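You operate a simulated robot arm through the tools that you are given. There is no shell and no other tool. Be economical: measure what you need, move in short steps, check, and stop when the job is done.

Carry out the task below with a simulated robot arm. There is one attempt and no reset: what you move stays moved.

Task
No light reaches the ruled plate: clear the rail, set the supply to 24 V, light the lamp.
Fine: stand the filter plate in the rack; leave the latch open and the supply on.

Only the result counts: the job must be done as asked and must still hold three seconds after the hand-in. Knocking over, shifting, dropping, spilling or breaking anything else fails it.

Robot
A 6-joint arm with a two-finger parallel gripper, fixed in place. Base frame: the origin is at the foot of the arm, x ahead of it, y to its left, z up; the work surface is at about z = 902. Units: mm, degrees, N and s.
With the tool pointing down near the work surface it reaches from about 240 to 640 mm from the base axis. Its first joint turns from -66.0 to 66.0 degrees. Payload 2.7 kg.
Tool frame: the origin (TCP) lies between the finger pads and is the grasp point; the fingertips stand 23 mm ahead of it; z points along the fingers, y is the line along which they close. The gripper opens to 94 mm. The fingers are 38 mm wide and 10 mm thick; the gripper's body (54 by 96 mm) begins 39 mm behind the TCP.
Orientation is that of the tool frame in the base frame, as [roll, pitch, yaw] about the fixed x, y, z axes, in that order (R = Rz(yaw) Ry(pitch) Rx(roll)). With the fingers straight down and closing along the base's y, the tool's x points along the base's -x, its y along +y and its z along -z.

Tools
- The arm moves only by the tool send_rows. Its argument "motion" is a list of rows, each a list of 7 numbers: the shift along the base's x, y, z in mm, then the turn, a rotation vector about the base's x, y, z in degrees, then the finger opening in mm, from 0 to 94. In form: [[dx, dy, dz, ax, ay, az, gripper], ...]. A call has 1 to 8 rows; each row is the pose to reach, as a shift and turn from the pose commanded when the call began. Each row takes 0.2 s and may step no farther than 50 mm and 8.6 degrees from the row before; otherwise, or with a gripper value out of range, the whole call is refused. Where a pose cannot be reached the arm comes as near as it can. A force on the tool above 60 N (or 10 N above the force at the start of the call, whichever is more), or a blocked arm, ends the call early, and 0.2 s more pass. The fingers move at their own pace (about 45 mm/s each) and stop on an object; they squeeze with about 36 N. The grip force told is the motor's: it shows also when the fingers shut on nothing. Time passes only in rows, and 0.2 s behind the last, so rows that repeat a pose let the fingers close. The reply holds the time, the measured pose of the TCP, the force on the tool along the base axes, the opening and the grip force, in the units named above and with some noise, with the torque about the TCP (base axes, N m) and any sound that the robot's microphone picked up, and new pictures: "pictures" is both (left out), scene, wrist or none.
- Cameras (640 x 400 px; columns grow to the right, rows downward): "scene" is fixed at [91.8, -440.1, 1421]; the picture's right is [0.66, -0.75, 0.00], its down [-0.31, -0.28, -0.91] and it looks along [0.68, 0.60, -0.42] (base axes); focal length 228 px, centre (320, 200). "wrist" rides on the gripper at [86, 16, -75] in the tool frame; the picture's right is [-0.18, 0.98, 0.00], its down [-0.58, -0.11, -0.81] and it looks along [-0.79, -0.15, 0.59] (tool axes); focal length 243 px, centre (320, 200). There is no depth. A picture from a camera that has moved, and an enlarged one, comes with that camera's place and axes in the base frame and with its lens.
- inspect(camera, box): a new picture of the part [left, top, right, bottom] of that camera's present view, enlarged. No time passes.
- sign_off(): hands the job in; it is judged then, once.

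Work in short steps. Places have to be worked out from the pictures, the camera data and where the tool is seen: move nearer, look again, correct. Check each grasp and each placing, and mend what went wrong. You have 120 turns and 200 pictures in all, those below and enlarged ones among them. Open the gripper and draw the arm clear of the work before you hand the job in, unless the task says otherwise; then end with one line.

The tools are called after "Request:" as a command line: name --pt "numbers of a row" for each row, then --argument value for the rest, lists and objects as JSON in quotes. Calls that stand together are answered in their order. send_rows: Moves the arm, as the interface text tells. Its arguments: {"type":"object","properties":{"motion":{"type":"array","items":{"type":"array","items":{"type":"number"}}},"pictures":{"type":"string","enum":["both","scene","wrist","none"]}},"required":["motion"]} The other tools are called the same way: inspect (camera, box) takes an enlarged picture of a part of a camera's view; sign_off () hands the job in.

At the start:

```text
t: 0.0
tcp_pos: [261.1, -133.1, 1356.0]
orientation: [-179.9, 0.0, 179.9]
contact_force: [-0.7, 0.1, 0.1]
wrist_torque: [-0.01, -0.01, -0.02]
grip_width: 94.4
gripper_force: 0.0
```

scene: 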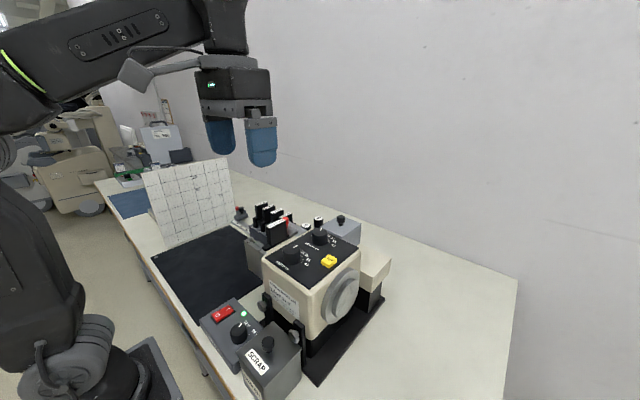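
wrist: 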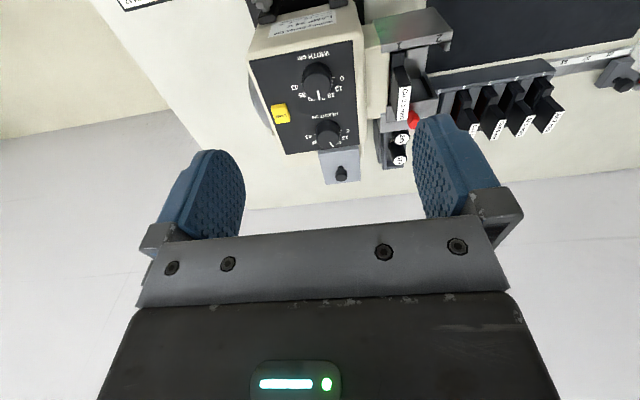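

I'll enlarge both views to understand the apparatus before moving.

Request:
inspect --camera "scene" --box '[190, 190, 400, 321]'

Request:
inspect --camera "scene" --box '[180, 270, 340, 400]'

Request:
inspect --camera "wrist" --box '[240, 0, 440, 190]'

Request:
inspect --camera "wrist" --box '[370, 0, 640, 170]'

```text
3.05 times, centred on (295, 256) of scene
camera zoom: at [91.8, -440.1, 1421.0], right [0.66, -0.75, 0.0], down [-0.31, -0.28, -0.91], along [0.68, 0.6, -0.42], focal length 696 px, centre (396, 31)
```

zoom: 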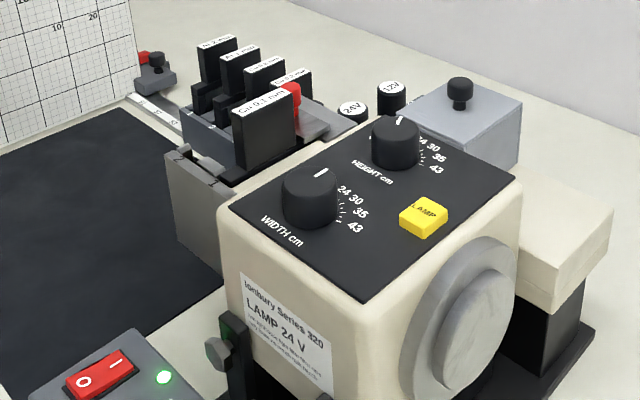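

```text
3.08 times, centred on (260, 335) of scene
camera zoom: at [91.8, -440.1, 1421.0], right [0.66, -0.75, 0.0], down [-0.31, -0.28, -0.91], along [0.68, 0.6, -0.42], focal length 703 px, centre (505, -215)
```

zoom: 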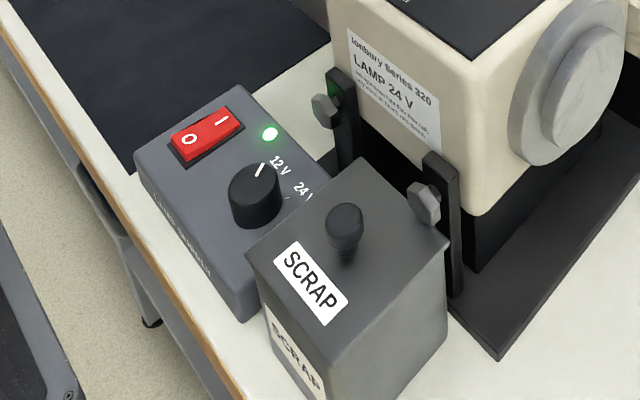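

```text
2.11 times, centred on (340, 95) of wrist
camera zoom: at [175.6, -116.3, 1431.4], right [0.18, 0.98, 0.0], down [0.58, -0.11, 0.81], along [0.79, -0.15, -0.59], focal length 511 px, centre (278, 421)
```

zoom: 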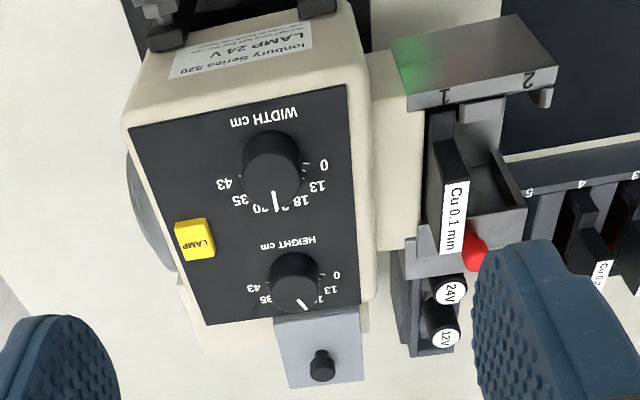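

```text
2.35 times, centred on (505, 85) of wrist
camera zoom: at [175.6, -116.3, 1431.4], right [0.18, 0.98, 0.0], down [0.58, -0.11, 0.81], along [0.79, -0.15, -0.59], focal length 571 px, centre (-115, 471)
```

zoom: 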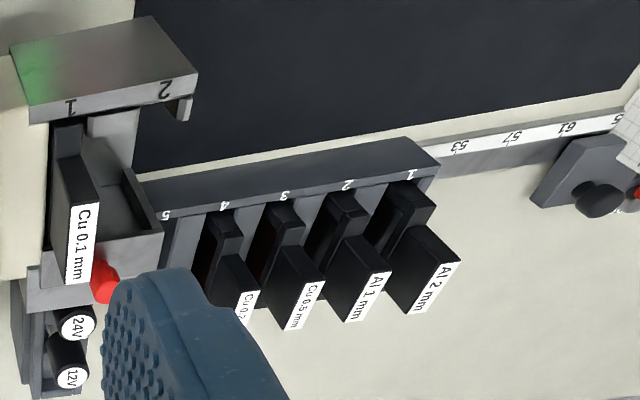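

The latch, the filter in rail slot 1, the rack (slot 5 empty) and the supply knob at 12 V are visible. I'll move above the rail for a closer look.

Request:
send_rows --pt "10 35 -25 0 0 0 94" --pt "20 70 -60 0 0 0 94" --pt "30 100 -95 0 0 0 94" --pt "40 120 -130 0 0 0 94" --pictures "wrist"

```text
refused: row 2 steps farther than a row can; nothing moved
```

The step was too long (50 mm is the total limit); I'll use smaller rows.

Request:
send_rows --pt "8 24 -26 0 0 0 94" --pt "16 48 -52 0 0 0 94" --pt "24 72 -78 0 0 0 94" --pt "32 96 -104 0 0 0 94" --pt "40 120 -130 0 0 0 94" --pictures "wrist"

```text
t: 1.2
tcp_pos: [300.8, -13.5, 1227.9]
orientation: [-179.8, 0.1, 179.9]
contact_force: [-0.3, 0.3, 0.9]
wrist_torque: [0.03, -0.01, 0.0]
grip_width: 94.0
gripper_force: 0.1
camera wrist: at [215.6, 4.2, 1301.9], right [0.18, 0.98, 0.0], down [0.58, -0.11, 0.81], along [0.79, -0.15, -0.59], focal length 243 px, centre (320, 200)
```

wrist: 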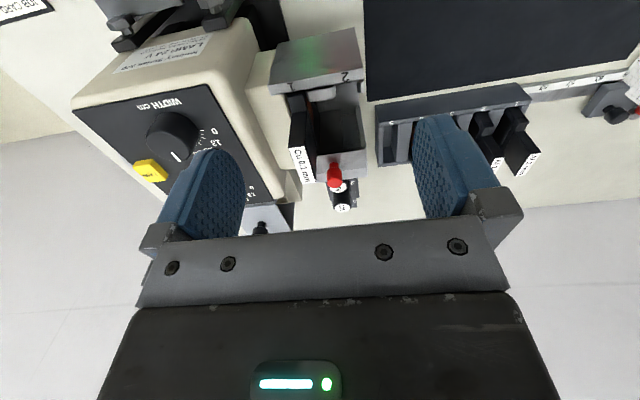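

Request:
inspect --camera "wrist" --box '[250, 20, 410, 220]'

Request:
inspect --camera "wrist" --box '[360, 60, 560, 190]'

```text
2.00 times, centred on (330, 120) of wrist
camera zoom: at [215.6, 4.2, 1301.9], right [0.18, 0.98, 0.0], down [0.58, -0.11, 0.81], along [0.79, -0.15, -0.59], focal length 485 px, centre (300, 360)
```

zoom: 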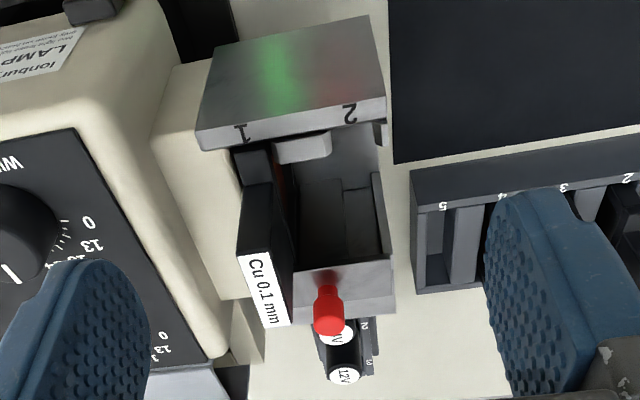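

```text
3.08 times, centred on (460, 125) of wrist
camera zoom: at [215.6, 4.2, 1301.9], right [0.18, 0.98, 0.0], down [0.58, -0.11, 0.81], along [0.79, -0.15, -0.59], focal length 746 px, centre (-111, 431)
```

zoom: 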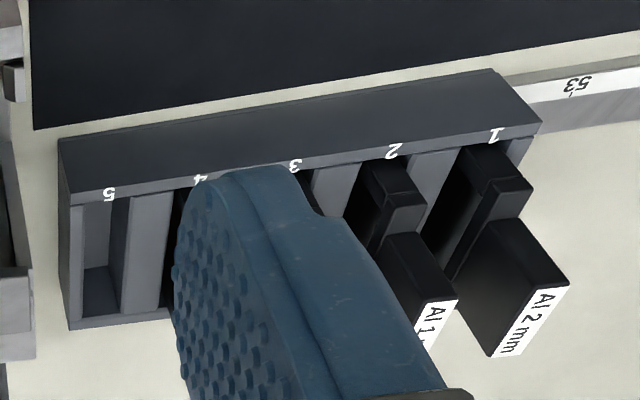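

Request:
inspect --camera "scene" --box '[230, 195, 330, 265]'

Request:
inspect --camera "wrist" --box '[290, 80, 380, 220]'

```text
5.71 times, centred on (280, 230) of scene
camera zoom: at [91.8, -440.1, 1421.0], right [0.66, -0.75, 0.0], down [-0.31, -0.28, -0.91], along [0.68, 0.6, -0.42], focal length 1305 px, centre (549, 29)
```

zoom: 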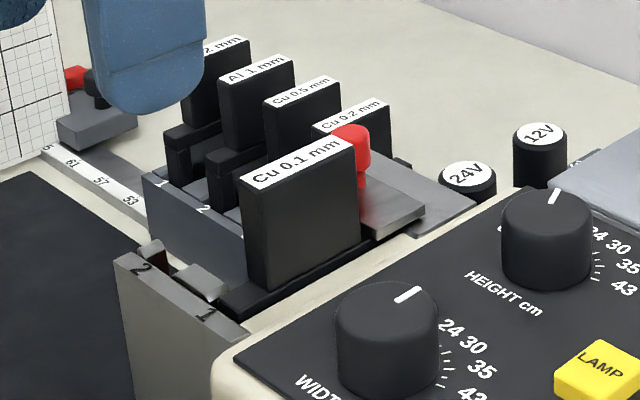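

```text
2.86 times, centred on (335, 150) of wrist
camera zoom: at [215.6, 4.2, 1301.9], right [0.18, 0.98, 0.0], down [0.58, -0.11, 0.81], along [0.79, -0.15, -0.59], focal length 693 px, centre (277, 343)
```

zoom: 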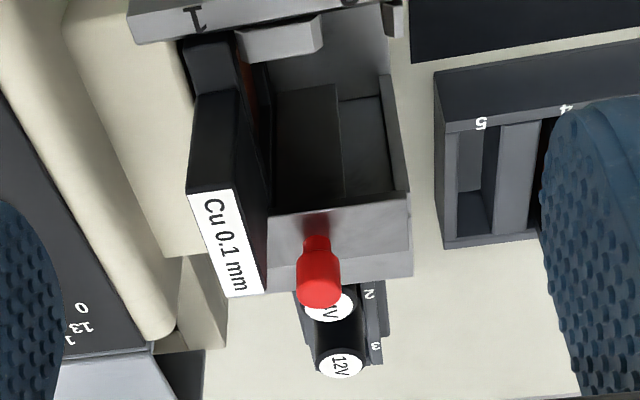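

Filter handle top is about x 356–409, y −42, z 1134; red latch knob about (429, −20, 1122). I'll look closer at the latch.

Request:
send_rows --pt "25 0 -20 0 0 0 94" --pt "55 5 -35 0 0 0 94" --pictures "none"

Request:
inspect --camera "wrist" --box '[220, 40, 420, 200]'

```text
t: 1.8
tcp_pos: [357.1, -8.6, 1190.9]
orientation: [-179.9, 0.0, 180.0]
contact_force: [-0.6, 0.1, 0.7]
wrist_torque: [0.01, 0.0, -0.01]
grip_width: 94.0
gripper_force: 0.1
```

```text
2.50 times, centred on (320, 120) of wrist
camera zoom: at [271.6, 8.6, 1266.1], right [0.18, 0.98, 0.0], down [0.58, -0.11, 0.81], along [0.79, -0.15, -0.59], focal length 606 px, centre (320, 400)
```

zoom: 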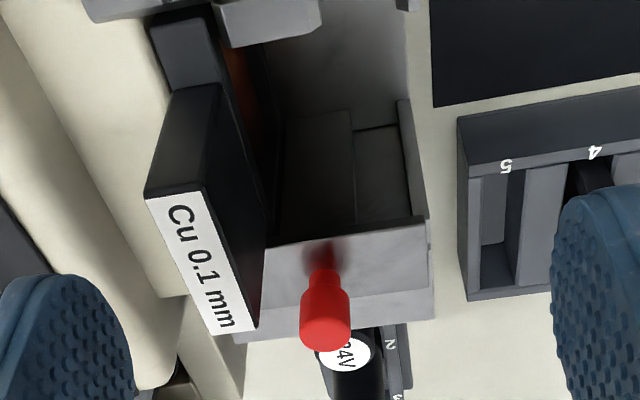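

I need to see the latch from the side; I'll yaw the camera to look from the +y side at safe height.

Request:
send_rows --pt "5 10 5 0 0 -8.5 94" --pt "10 20 10 0 0 -17 94" --pt "15 30 10 0 0 -25.5 94" --pt "20 40 10 0 0 -34 94" --pt "25 50 10 0 0 -42.5 94" --pt "30 60 10 0 0 -51 94" --pt "35 65 10 0 0 -59.5 94" --pt "40 70 10 0 0 -68 94" --pictures "wrist"

Request:
inspect --camera "wrist" --box '[220, 40, 420, 200]'

```text
t: 3.6
tcp_pos: [396.0, 61.5, 1202.3]
orientation: [-180.0, 0.0, 111.9]
contact_force: [0.4, -0.6, 0.6]
wrist_torque: [0.01, 0.01, 0.02]
grip_width: 94.1
gripper_force: 0.0
camera wrist: at [379.9, 148.4, 1276.6], right [0.98, 0.2, 0.0], down [0.12, -0.58, 0.81], along [0.16, -0.79, -0.59], focal length 243 px, centre (320, 200)
```

wrist: 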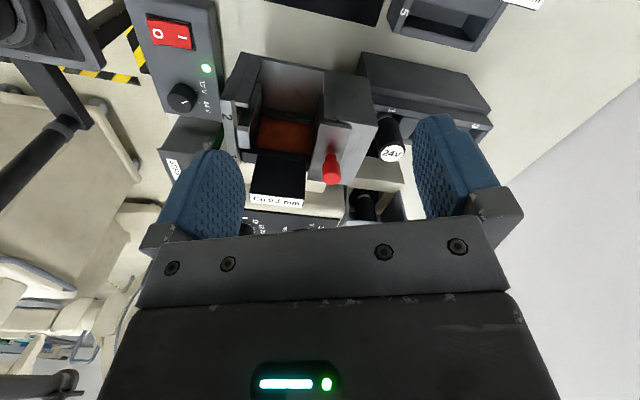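

```text
2.50 times, centred on (320, 120) of wrist
camera zoom: at [379.9, 148.4, 1276.6], right [0.98, 0.2, 0.0], down [0.12, -0.58, 0.81], along [0.16, -0.79, -0.59], focal length 606 px, centre (320, 400)
```

zoom: 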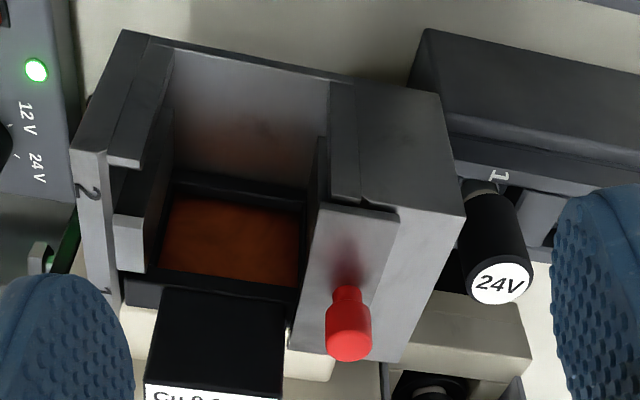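

Request:
inspect --camera "wrist" --box '[305, 100, 385, 200]'

Request:
inspect --camera "scene" --box '[255, 200, 315, 245]'

Request:
inspect --camera "wrist" --box '[140, 0, 240, 140]'

```text
4.00 times, centred on (345, 150) of wrist
camera zoom: at [379.9, 148.4, 1276.6], right [0.98, 0.2, 0.0], down [0.12, -0.58, 0.81], along [0.16, -0.79, -0.59], focal length 970 px, centre (220, 400)
```

zoom: 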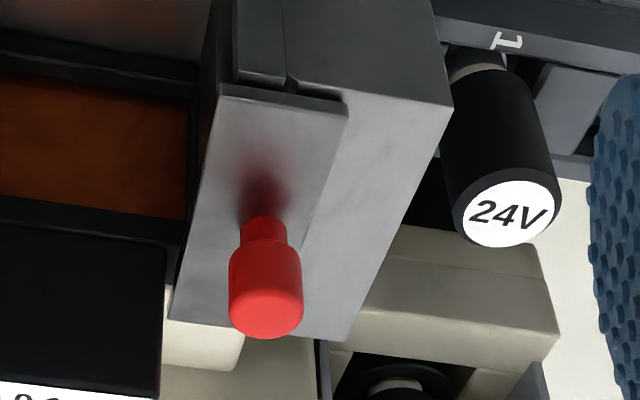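

```text
8.89 times, centred on (285, 222) of scene
camera zoom: at [91.8, -440.1, 1421.0], right [0.66, -0.75, 0.0], down [-0.31, -0.28, -0.91], along [0.68, 0.6, -0.42], focal length 2030 px, centre (631, 0)
```

zoom: 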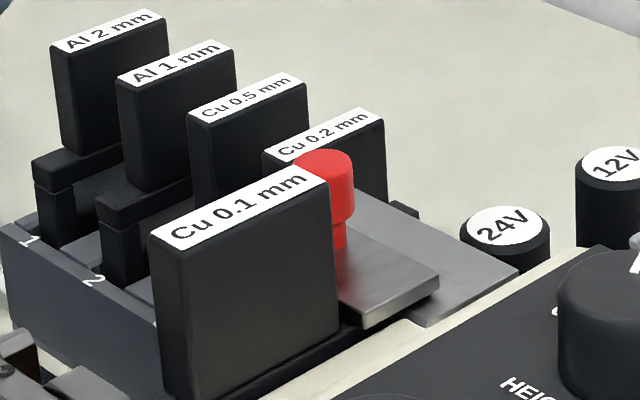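

```text
2.86 times, centred on (190, 70) of wrist
camera zoom: at [379.9, 148.4, 1276.6], right [0.98, 0.2, 0.0], down [0.12, -0.58, 0.81], along [0.16, -0.79, -0.59], focal length 693 px, centre (691, 571)
```

zoom: 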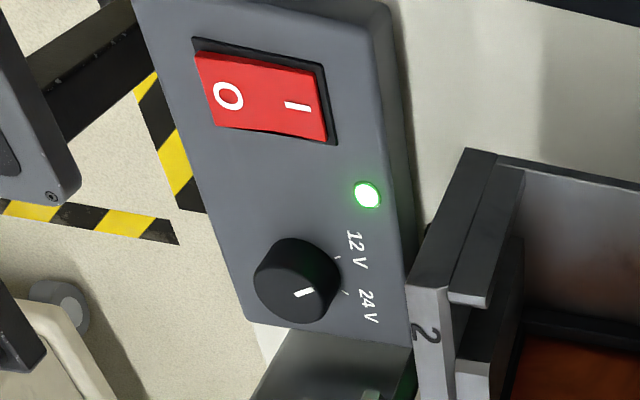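

The latch is a sliding plate with a red knob, overhanging the filter's far end; free rail-block top to its +x shows it slides toward +x. I'll turn back and position above the knob (offset +x to miss the filter handle).

Request:
send_rows --pt "5 -10 0 0 0 8.5 94" --pt "10 -20 0 0 0 17 80" --pt "15 -30 0 0 0 25.5 60" --pt "20 -40 0 0 0 34 40" --pt "25 -50 0 0 0 42.5 40" --pt "30 -60 0 0 0 51 40" --pt "37 -72 0 0 0 59.5 40" --pt "44 -84 -11 0 0 68 40" --pictures "both"

```text
t: 5.4
tcp_pos: [440.7, -23.0, 1190.4]
orientation: [-179.9, 0.0, -179.9]
contact_force: [-0.4, 0.8, 0.1]
wrist_torque: [0.0, 0.01, -0.01]
grip_width: 40.2
gripper_force: 0.1
camera wrist: at [354.7, -6.2, 1265.1], right [0.18, 0.98, 0.0], down [0.58, -0.11, 0.81], along [0.79, -0.15, -0.59], focal length 243 px, centre (320, 200)
```

scene: 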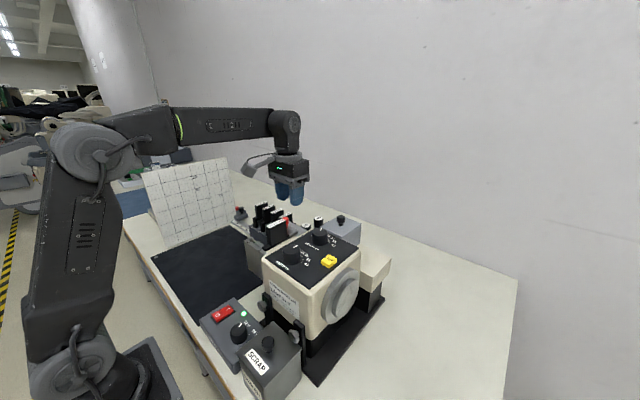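
wrist: 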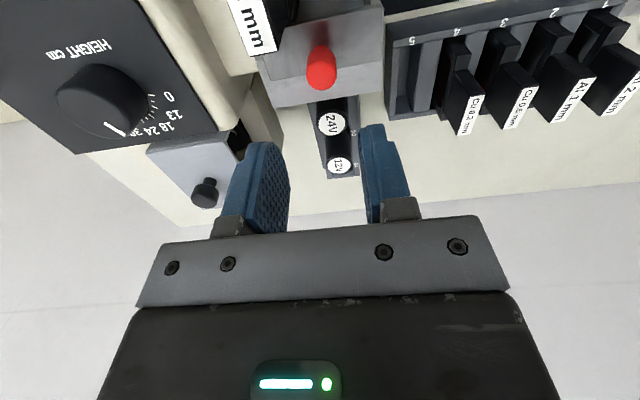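

The knob measures at (425, −20). Descending beside the filter handle to take the knob.

Request:
send_rows --pt "-2 3 -25 0 0 0 40" --pt "-2 3 -50 0 0 0 40" --pt "-2 3 -63 0 0 0 40" --pictures "both"

Request:
inspect --camera "scene" --box '[245, 180, 325, 250]'

```text
t: 6.2
tcp_pos: [437.5, -18.8, 1128.5]
orientation: [-179.9, 0.1, -180.0]
contact_force: [1.0, 0.1, -0.1]
wrist_torque: [0.01, 0.0, -0.01]
grip_width: 40.2
gripper_force: 0.1
camera wrist: at [352.5, -2.3, 1203.3], right [0.18, 0.98, 0.0], down [0.58, -0.11, 0.81], along [0.79, -0.15, -0.59], focal length 243 px, centre (320, 200)
```

scene: 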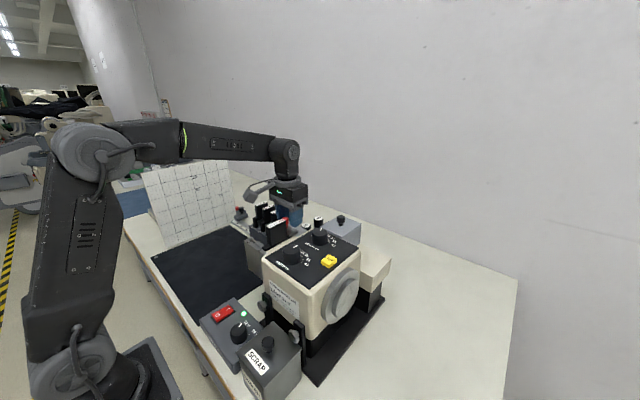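
wrist: 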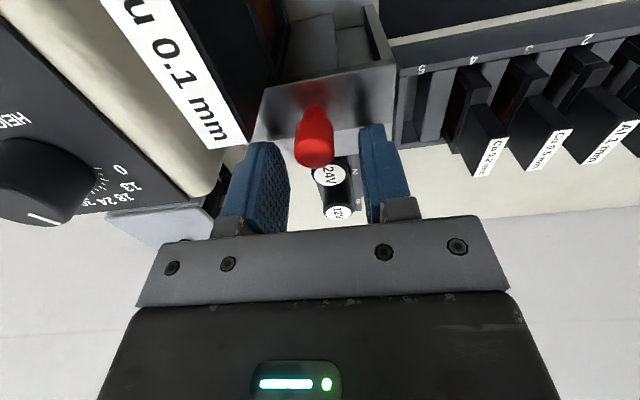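

```text
5.71 times, centred on (285, 215) of scene
camera zoom: at [91.8, -440.1, 1421.0], right [0.66, -0.75, 0.0], down [-0.31, -0.28, -0.91], along [0.68, 0.6, -0.42], focal length 1305 px, centre (520, 114)
```

zoom: 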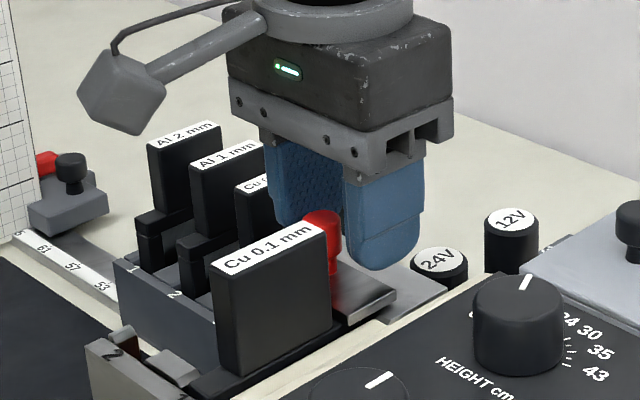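

Fingers straddle the knob's height. Closing.

Request:
send_rows --pt "-3 0 -3 0 0 0 25" --pt "-3 0 -3 0 0 0 10" --pt "-3 0 -3 0 0 0 5" --pt "-3 0 -3 0 0 0 5" --pictures "wrist"

```text
t: 7.2
tcp_pos: [435.6, -18.8, 1124.9]
orientation: [-180.0, 0.0, -180.0]
contact_force: [1.4, 1.8, -0.5]
wrist_torque: [0.5, -0.22, -0.07]
grip_width: 17.1
gripper_force: 45.3
camera wrist: at [349.8, -2.1, 1199.9], right [0.18, 0.98, 0.0], down [0.58, -0.11, 0.81], along [0.79, -0.15, -0.59], focal length 243 px, centre (320, 200)
```

wrist: 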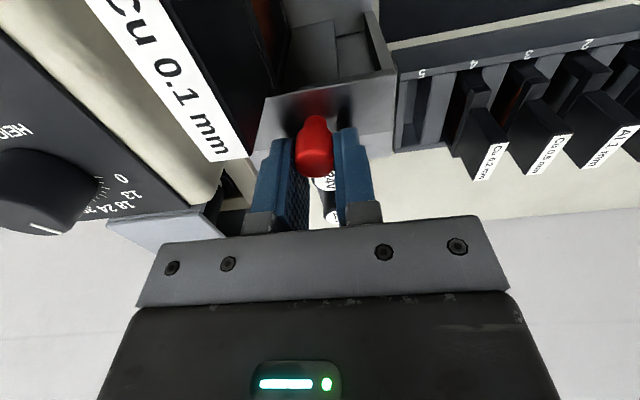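

Knob gripped at 17 mm. Pulling the latch toward +x in small steps.

Request:
send_rows --pt "4 0 0 0 0 0 5" --pt "8 0 0 0 0 0 5" --pt "12 0 0 0 0 0 5" --pictures "wrist"

```text
t: 8.0
tcp_pos: [446.3, -19.7, 1126.0]
orientation: [-179.9, 0.0, 180.0]
contact_force: [-0.5, -0.2, 8.6]
wrist_torque: [0.49, 0.72, 0.02]
grip_width: 16.8
gripper_force: 44.8
camera wrist: at [361.4, -2.0, 1199.9], right [0.18, 0.98, 0.0], down [0.58, -0.11, 0.81], along [0.79, -0.15, -0.59], focal length 243 px, centre (320, 200)
```

wrist: 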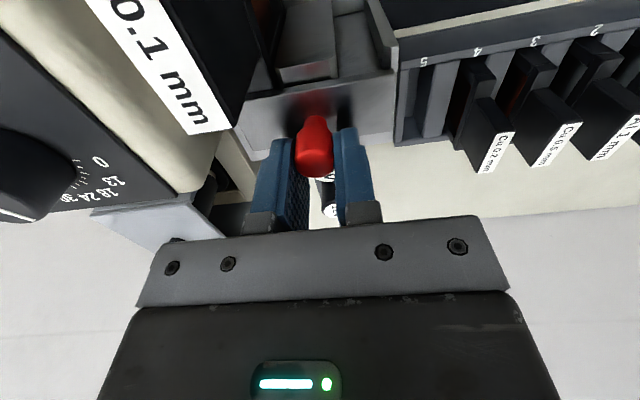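

The latch slides freely +x. Continuing to its end stop gently.

Request:
send_rows --pt "3 0 0 0 0 0 5" --pt "6 0 0 0 0 0 5" --pt "9 0 0 0 0 0 5" --pt "12 0 0 0 0 0 5" --pictures "wrist"

```text
t: 9.0
tcp_pos: [455.4, -18.5, 1124.6]
orientation: [-180.0, -0.7, -179.9]
contact_force: [-40.9, 3.0, 11.5]
wrist_torque: [0.52, -0.09, -0.05]
grip_width: 17.1
gripper_force: 44.8
camera wrist: at [370.6, -2.1, 1200.6], right [0.18, 0.98, 0.0], down [0.59, -0.11, 0.8], along [0.79, -0.15, -0.6], focal length 243 px, centre (320, 200)
```

wrist: 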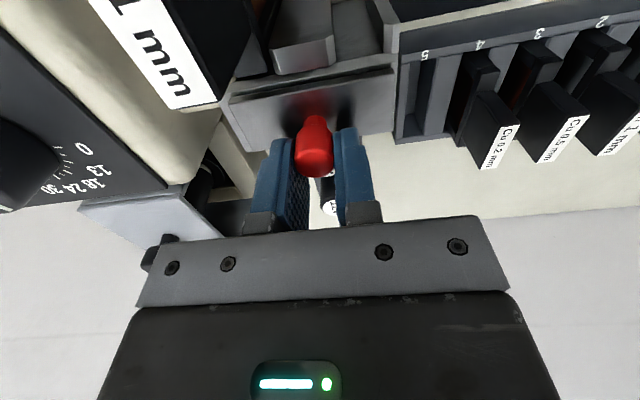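

It's at its end stop (about 20 mm of travel). Relax, release and rise.

Request:
send_rows --pt "-3 0 0 0 0 0 5" --pt "-3 0 0 0 0 0 20" --pt "-3 0 0 0 0 0 40" --pt "-3 0 25 0 0 0 40" --pt "-3 0 65 0 0 0 40" --pictures "wrist"

Request:
inspect --camera "scene" --box '[245, 195, 325, 265]'

```text
t: 10.2
tcp_pos: [457.4, -20.4, 1190.7]
orientation: [-179.8, -0.1, 179.9]
contact_force: [-0.7, 0.0, 0.1]
wrist_torque: [-0.02, -0.01, 0.01]
grip_width: 39.8
gripper_force: 0.1
camera wrist: at [371.5, -3.2, 1264.3], right [0.18, 0.98, 0.0], down [0.58, -0.11, 0.81], along [0.79, -0.15, -0.59], focal length 243 px, centre (320, 200)
```

wrist: 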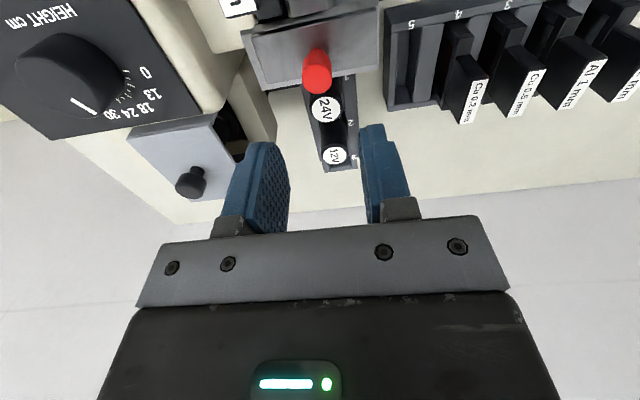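

```text
5.71 times, centred on (285, 230) of scene
camera zoom: at [91.8, -440.1, 1421.0], right [0.66, -0.75, 0.0], down [-0.31, -0.28, -0.91], along [0.68, 0.6, -0.42], focal length 1305 px, centre (520, 29)
```

zoom: 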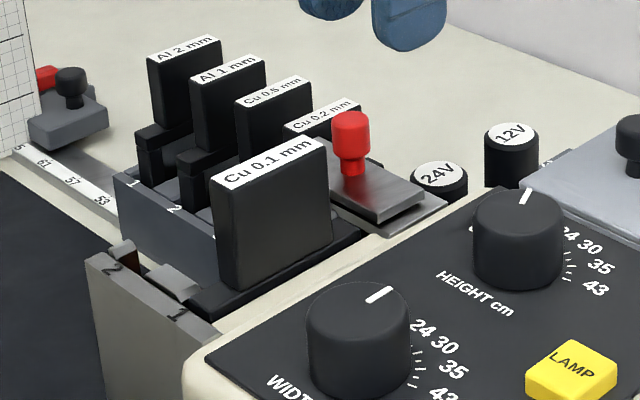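

Latch is open and the filter's far shoulder is free. Moving over the filter handle (≈382, −42).

Request:
send_rows --pt "-40 -12 0 0 0 0 40" --pt "-75 -23 0 0 0 0 40" --pictures "wrist"

```text
t: 10.8
tcp_pos: [381.7, -45.0, 1188.6]
orientation: [-180.0, 0.0, -180.0]
contact_force: [0.1, 0.4, -0.9]
wrist_torque: [0.0, -0.01, 0.0]
grip_width: 40.0
gripper_force: 0.0
camera wrist: at [295.6, -27.8, 1263.7], right [0.18, 0.98, 0.0], down [0.58, -0.11, 0.81], along [0.79, -0.15, -0.59], focal length 243 px, centre (320, 200)
```

wrist: 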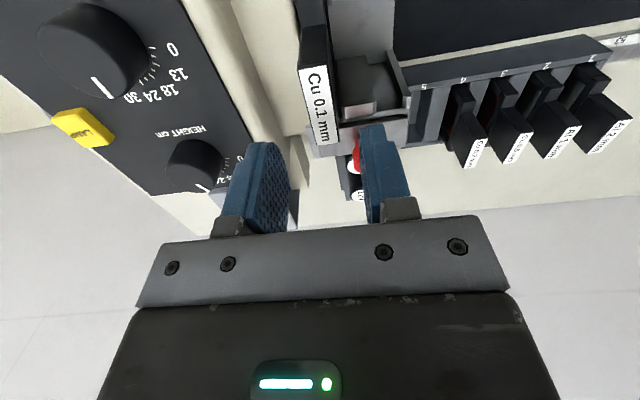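

Handle centre measures (379.5, −44). Descending and closing on it.

Request:
send_rows --pt "-2 1 -30 0 0 0 40" --pt "-2 1 -55 0 0 0 40" --pt "-2 1 -67 0 0 0 40" --pt "-2 1 -67 0 0 0 20" --pt "-2 1 -67 0 0 0 8" --pt "-2 1 -67 0 0 0 8" --pictures "both"

```text
t: 12.2
tcp_pos: [377.9, -42.6, 1121.3]
orientation: [-179.9, 0.0, 180.0]
contact_force: [0.4, 0.8, -0.2]
wrist_torque: [-0.02, 0.02, 0.0]
grip_width: 15.8
gripper_force: 35.7
camera wrist: at [293.4, -25.2, 1195.6], right [0.18, 0.98, 0.0], down [0.58, -0.11, 0.81], along [0.79, -0.15, -0.59], focal length 243 px, centre (320, 200)
```

scene: 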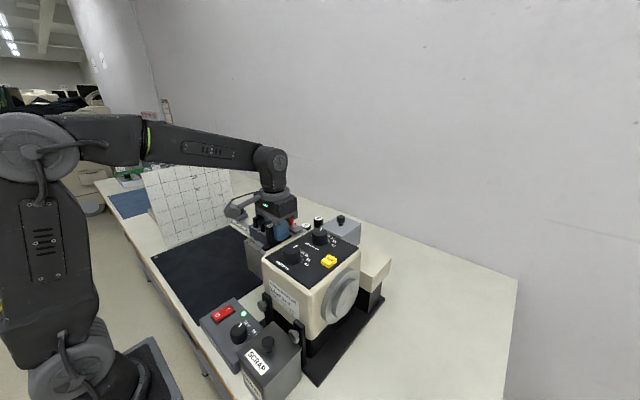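
wrist: 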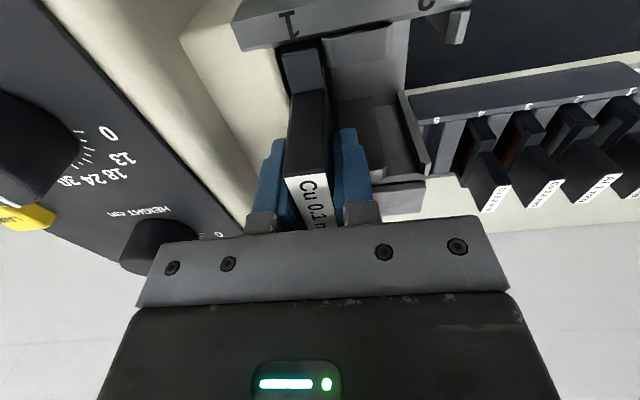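

Gripped at 15.8 mm with no side load. Lifting straight up.

Request:
send_rows --pt "0 0 10 0 0 0 8" --pt "0 0 30 0 0 0 8" --pt "0 0 50 0 0 0 8" --pt "0 0 75 0 0 0 8" --pt "0 0 100 0 0 0 8" --pt "0 0 125 0 0 0 8" --pictures "both"

Request:
inspect --camera "scene" --box '[220, 150, 340, 255]'

Request:
inspect --camera "wrist" --box '[220, 0, 520, 200]'

```text
t: 13.6
tcp_pos: [379.6, -39.5, 1246.8]
orientation: [-179.8, 0.1, 179.9]
contact_force: [0.7, -0.2, -1.1]
wrist_torque: [-0.02, -0.03, 0.0]
grip_width: 15.7
gripper_force: 35.2
camera wrist: at [294.5, -23.7, 1321.6], right [0.18, 0.98, 0.0], down [0.58, -0.11, 0.81], along [0.79, -0.15, -0.59], focal length 243 px, centre (320, 200)
```

scene: 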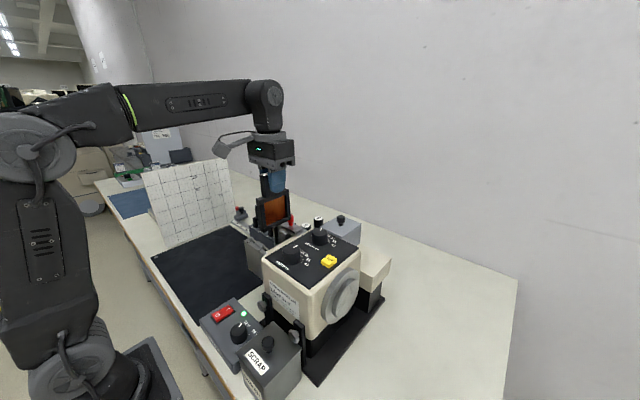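
wrist: 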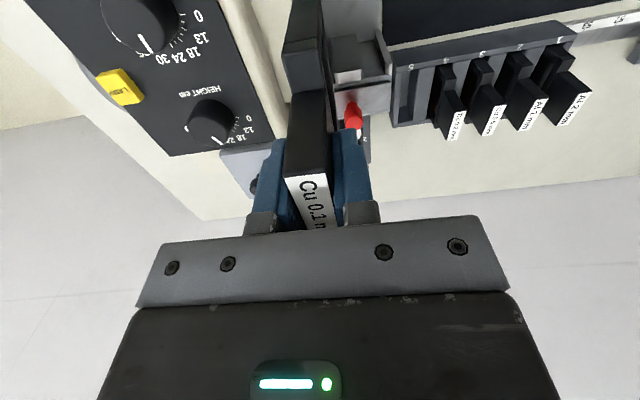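

```text
3.81 times, centred on (280, 202) of scene
camera zoom: at [91.8, -440.1, 1420.9], right [0.66, -0.75, 0.0], down [-0.31, -0.28, -0.91], along [0.68, 0.6, -0.42], focal length 870 px, centre (472, 190)
```

zoom: 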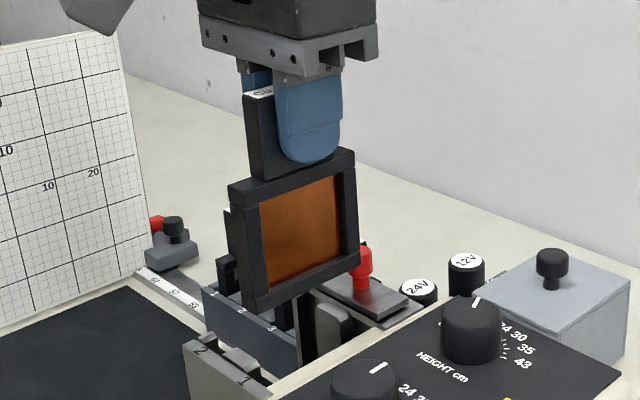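

```text
2.00 times, centred on (370, 100) of wrist
camera zoom: at [294.5, -23.7, 1321.6], right [0.18, 0.98, 0.0], down [0.58, -0.11, 0.81], along [0.79, -0.15, -0.59], focal length 485 px, centre (220, 400)
```

zoom: 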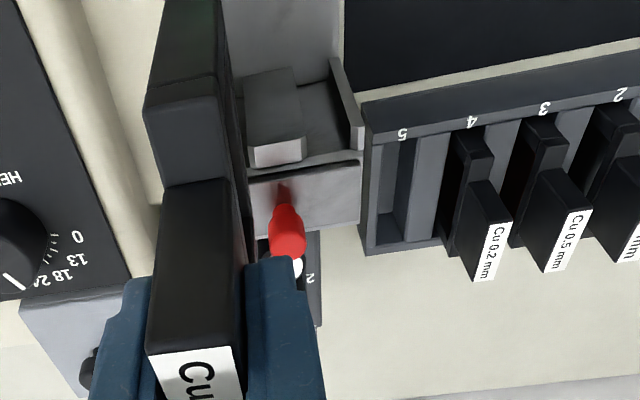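

Filter is out and held straight. From the pictures the rack's slot-4 filter centre is (554, 132), top z≈1022, pitch ≈48, so slot 5 should be near (554, 84). Carrying it there high.

Request:
send_rows --pt "0 0 30 0 0 0 8" --pt "0 45 30 0 0 0 8" --pt "30 80 30 0 0 0 8" --pt "65 110 20 0 0 0 8" --pt "105 125 5 0 0 0 8" --pt "140 125 -20 0 0 0 8" --pt "174 125 -45 0 0 0 8" --pictures "both"

Request:
inspect --camera "scene" --box '[215, 130, 335, 250]'

Request:
inspect --camera "wrist" --box '[220, 0, 520, 200]'

```text
t: 15.2
tcp_pos: [550.1, 84.5, 1201.6]
orientation: [-179.9, 0.0, -180.0]
contact_force: [-0.2, -0.4, -1.2]
wrist_torque: [0.01, 0.0, 0.0]
grip_width: 15.6
gripper_force: 35.6
camera wrist: at [464.9, 101.6, 1275.9], right [0.18, 0.98, 0.0], down [0.58, -0.11, 0.81], along [0.79, -0.15, -0.59], focal length 243 px, centre (320, 200)
```

scene: 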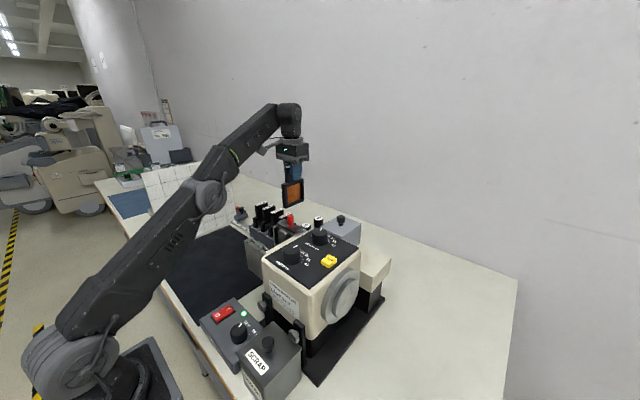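
wrist: 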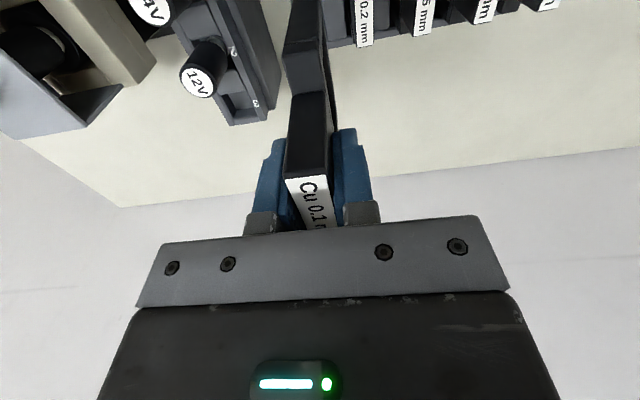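

```text
3.33 times, centred on (275, 190) of scene
camera zoom: at [91.7, -440.1, 1420.9], right [0.66, -0.75, 0.0], down [-0.31, -0.28, -0.91], along [0.68, 0.6, -0.42], focal length 761 px, centre (470, 233)
```

zoom: 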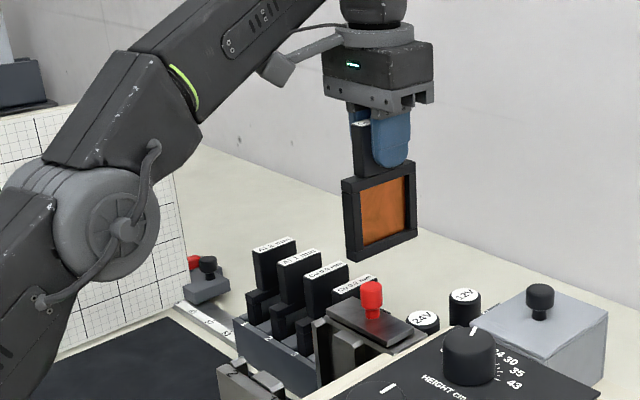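

```text
2.00 times, centred on (370, 100) of wrist
camera zoom: at [464.9, 101.6, 1275.9], right [0.18, 0.98, 0.0], down [0.58, -0.11, 0.81], along [0.79, -0.15, -0.59], focal length 485 px, centre (220, 400)
```

zoom: 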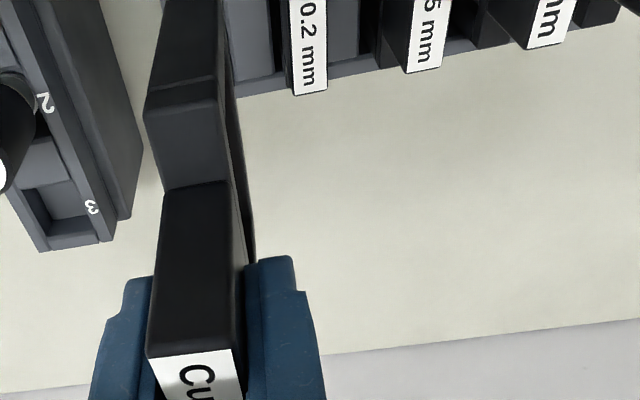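

The estimate of slot 5's y ranges 77–84; I'll back off for a clear view of the slot openings.

Request:
send_rows --pt "-35 -25 10 0 0 0 8" --pt "-75 -45 15 0 0 0 8" --pictures "wrist"

Request:
inspect --camera "wrist" --box '[320, 0, 520, 140]'

```text
t: 15.8
tcp_pos: [478.4, 40.6, 1215.7]
orientation: [-179.9, 0.1, 180.0]
contact_force: [-0.2, 0.5, -1.4]
wrist_torque: [-0.02, -0.01, -0.01]
grip_width: 15.8
gripper_force: 36.0
camera wrist: at [392.3, 57.9, 1290.3], right [0.18, 0.98, 0.0], down [0.58, -0.11, 0.81], along [0.79, -0.15, -0.59], focal length 243 px, centre (320, 200)
```

wrist: 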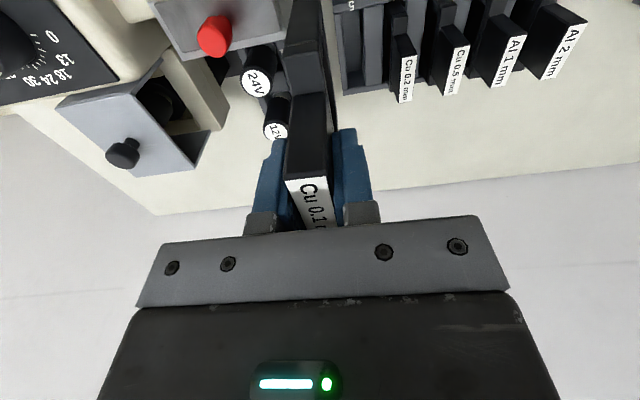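

```text
2.86 times, centred on (420, 70) of wrist
camera zoom: at [392.3, 57.9, 1290.3], right [0.18, 0.98, 0.0], down [0.58, -0.11, 0.81], along [0.79, -0.15, -0.59], focal length 693 px, centre (34, 571)
```

zoom: 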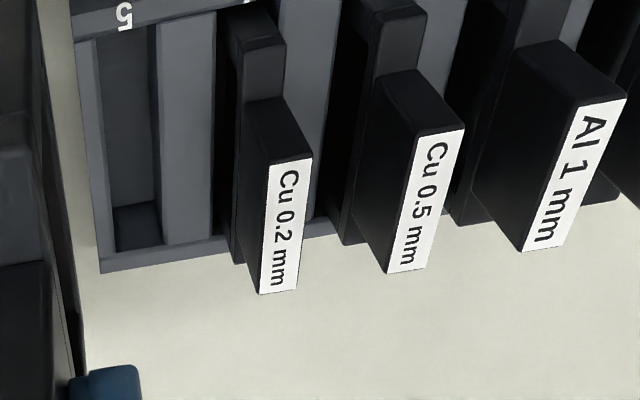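

Slot 5 is clearly visible; it works out at (≈547, ≈77.5). I'll go over it and lower until the plate's bottom is just above the rack.

Request:
send_rows --pt "30 15 0 0 0 0 8" --pt "68 38.5 -10 0 0 0 8" --pt "68 38.5 -45 0 0 0 8" --pt "68 38.5 -80 0 0 0 8" --pt "68 38.5 -105 0 0 0 8" --pt "68 38.5 -105 0 0 0 8" --pictures "wrist"

Request:
inspect --camera "scene" --box '[235, 175, 315, 255]'

Request:
inspect --camera "wrist" --box '[250, 0, 450, 140]'

```text
t: 17.2
tcp_pos: [544.9, 77.3, 1110.6]
orientation: [-179.9, 0.1, -180.0]
contact_force: [-0.7, -0.7, -0.9]
wrist_torque: [-0.01, 0.02, 0.01]
grip_width: 16.0
gripper_force: 36.3
camera wrist: at [460.2, 94.7, 1185.8], right [0.18, 0.98, 0.0], down [0.58, -0.11, 0.81], along [0.79, -0.15, -0.59], focal length 243 px, centre (320, 200)
```

wrist: 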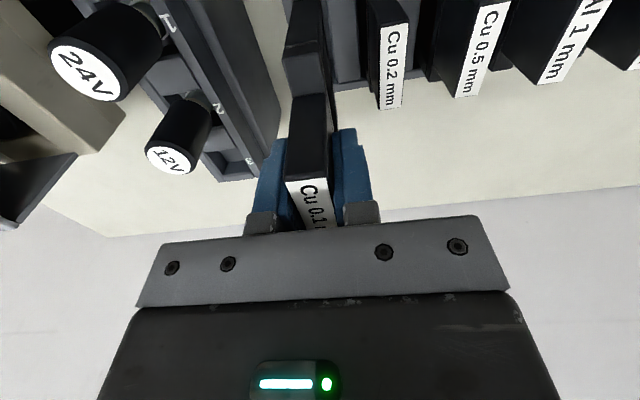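

```text
5.00 times, centred on (275, 215) of scene
camera zoom: at [91.8, -440.1, 1420.9], right [0.66, -0.75, 0.0], down [-0.31, -0.28, -0.91], along [0.68, 0.6, -0.42], focal length 1142 px, centre (545, 125)
```

zoom: 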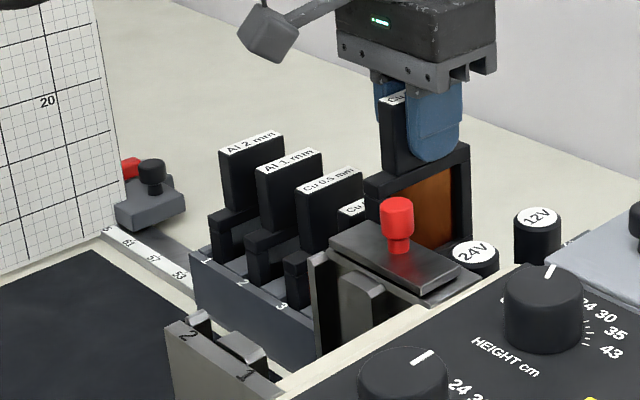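

```text
2.86 times, centred on (350, 70) of wrist
camera zoom: at [460.2, 94.7, 1185.8], right [0.18, 0.98, 0.0], down [0.58, -0.11, 0.81], along [0.79, -0.15, -0.59], focal length 693 px, centre (234, 571)
```

zoom: 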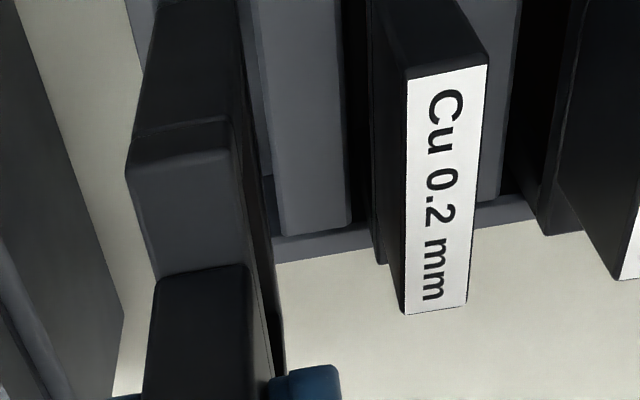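

Slot 4's filter measures 48–49 mm off in y and ~2 mm less in x than my commanded pose; I'll correct slightly (−2, −1.5) and lower into the slot partway.

Request:
send_rows --pt "-2 -1.5 -5 0 0 0 8" --pt "-2 -1.5 -15 0 0 0 8" --pt "-2 -1.5 -25 0 0 0 8" --pt "-2 -1.5 -33 0 0 0 8" --pt "-2 -1.5 -40 0 0 0 8" --pictures "wrist"

Request:
inspect --camera "scene" --box '[235, 175, 315, 255]'

```text
t: 18.4
tcp_pos: [544.5, 75.7, 1072.9]
orientation: [-180.0, 0.0, -180.0]
contact_force: [1.5, 0.3, -0.9]
wrist_torque: [-0.02, 0.0, -0.03]
grip_width: 15.7
gripper_force: 36.0
camera wrist: at [459.0, 92.3, 1147.2], right [0.18, 0.98, 0.0], down [0.58, -0.11, 0.81], along [0.79, -0.15, -0.59], focal length 243 px, centre (320, 200)
```

wrist: 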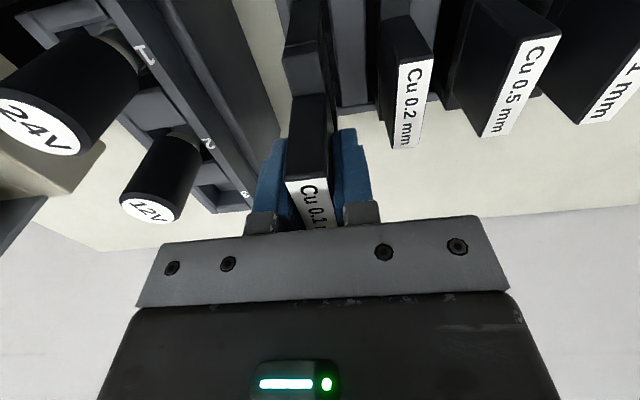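

```text
5.00 times, centred on (275, 215) of scene
camera zoom: at [91.8, -440.1, 1420.9], right [0.66, -0.75, 0.0], down [-0.31, -0.28, -0.91], along [0.68, 0.6, -0.42], focal length 1142 px, centre (545, 125)
```

zoom: 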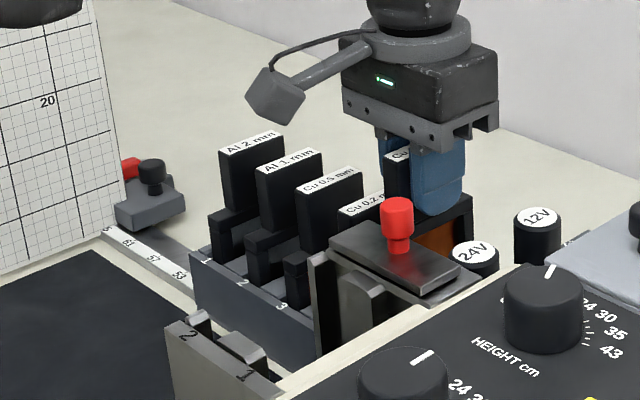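

No contact; continuing downward carefully.

Request:
send_rows --pt "0 0 -8 0 0 0 8" --pt "0 0 -16 0 0 0 8" --pt "0 0 -24 0 0 0 8" --pt "0 0 -30 0 0 0 8" --pictures "wrist"

```text
t: 19.4
tcp_pos: [544.9, 74.2, 1042.3]
orientation: [-179.9, 0.0, 180.0]
contact_force: [0.2, -0.1, -0.8]
wrist_torque: [0.0, 0.01, 0.0]
grip_width: 15.8
gripper_force: 35.8
camera wrist: at [458.7, 92.3, 1117.5], right [0.18, 0.98, 0.0], down [0.58, -0.11, 0.81], along [0.79, -0.15, -0.59], focal length 243 px, centre (320, 200)
```

wrist: 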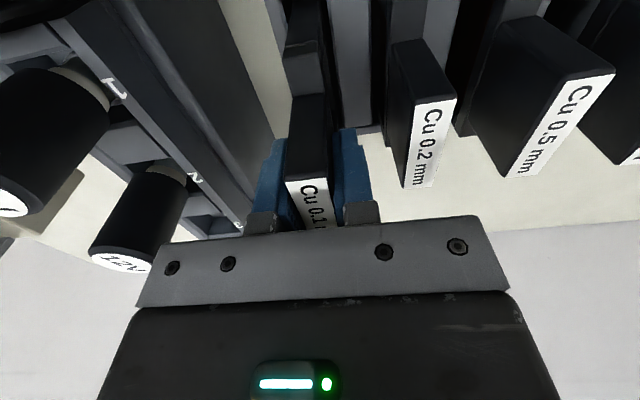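

Still free. Lowering the last bit in small increments to find the floor.

Request:
send_rows --pt "0 0 -5 0 0 0 8" --pt "0 0 -10 0 0 0 8" --pt "0 0 -14 0 0 0 8" --pt "0 0 -17 0 0 0 8" --pt "0 0 -19 0 0 0 8" --pictures "wrist"

Request:
inspect --camera "scene" --box '[235, 175, 315, 255]'

```text
t: 20.6
tcp_pos: [544.2, 75.3, 1023.3]
orientation: [180.0, 0.0, 179.9]
contact_force: [-0.3, -0.3, -1.4]
wrist_torque: [0.02, 0.01, 0.02]
grip_width: 15.7
gripper_force: 35.5
camera wrist: at [458.1, 92.1, 1098.3], right [0.18, 0.98, 0.0], down [0.58, -0.11, 0.81], along [0.79, -0.15, -0.59], focal length 243 px, centre (320, 200)
```

wrist: 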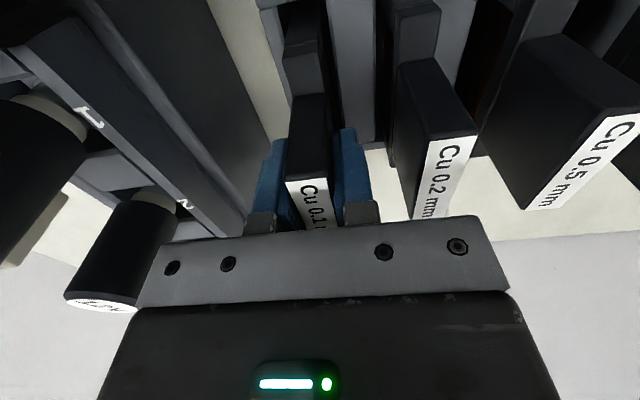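

```text
5.00 times, centred on (275, 215) of scene
camera zoom: at [91.8, -440.1, 1420.9], right [0.66, -0.75, 0.0], down [-0.31, -0.28, -0.91], along [0.68, 0.6, -0.42], focal length 1142 px, centre (545, 125)
```

zoom: 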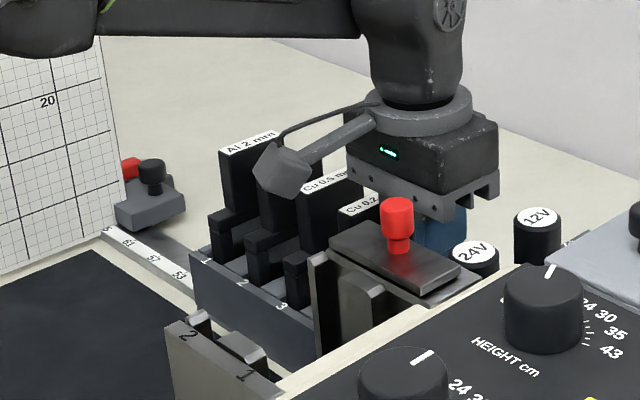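

Request:
send_rows --pt "0 0 -2 0 0 0 8" --pt "0 0 -4 0 0 0 8" --pt "0 0 -6 0 0 0 8" --pt "0 0 -8 0 0 0 8" --pictures "none"

```text
t: 21.6
tcp_pos: [544.2, 76.9, 1017.9]
orientation: [-179.9, 0.1, 180.0]
contact_force: [-3.2, 0.7, 5.7]
wrist_torque: [-0.01, 0.05, -0.01]
grip_width: 15.7
gripper_force: 36.2
```

A small upward force has appeared; I'll nudge 3 mm more to confirm it is the floor.

Request:
send_rows --pt "0 0 -1.5 0 0 0 8" --pt "0 0 -3 0 0 0 8" --pictures "wrist"

Request:
inspect --camera "wrist" --box '[250, 0, 490, 230]'

```text
t: 22.2
tcp_pos: [544.3, 75.4, 1016.8]
orientation: [-180.0, 0.4, -180.0]
contact_force: [-8.9, -0.7, 30.4]
wrist_torque: [-0.03, 0.76, -0.02]
grip_width: 15.7
gripper_force: 36.3
camera wrist: at [457.8, 92.8, 1090.8], right [0.18, 0.98, 0.0], down [0.58, -0.11, 0.81], along [0.8, -0.15, -0.59], focal length 243 px, centre (320, 200)
```

wrist: 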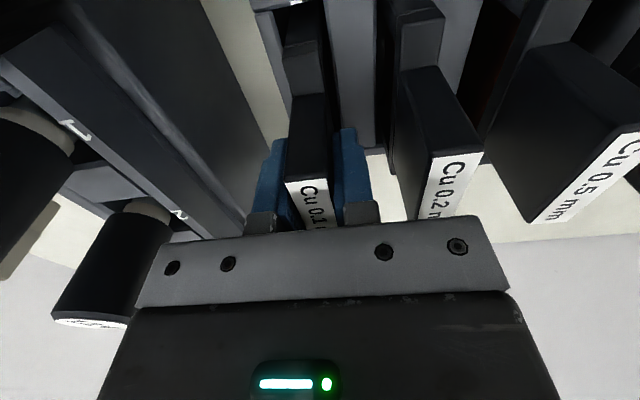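

```text
1.74 times, centred on (370, 115) of wrist
camera zoom: at [457.8, 92.8, 1090.8], right [0.18, 0.98, 0.0], down [0.58, -0.11, 0.81], along [0.8, -0.15, -0.59], focal length 422 px, centre (233, 348)
```

zoom: 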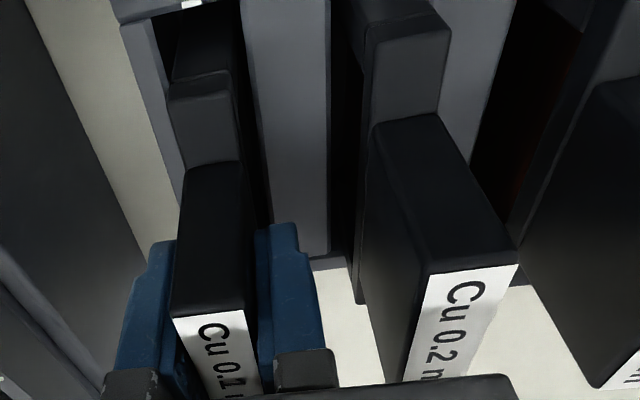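

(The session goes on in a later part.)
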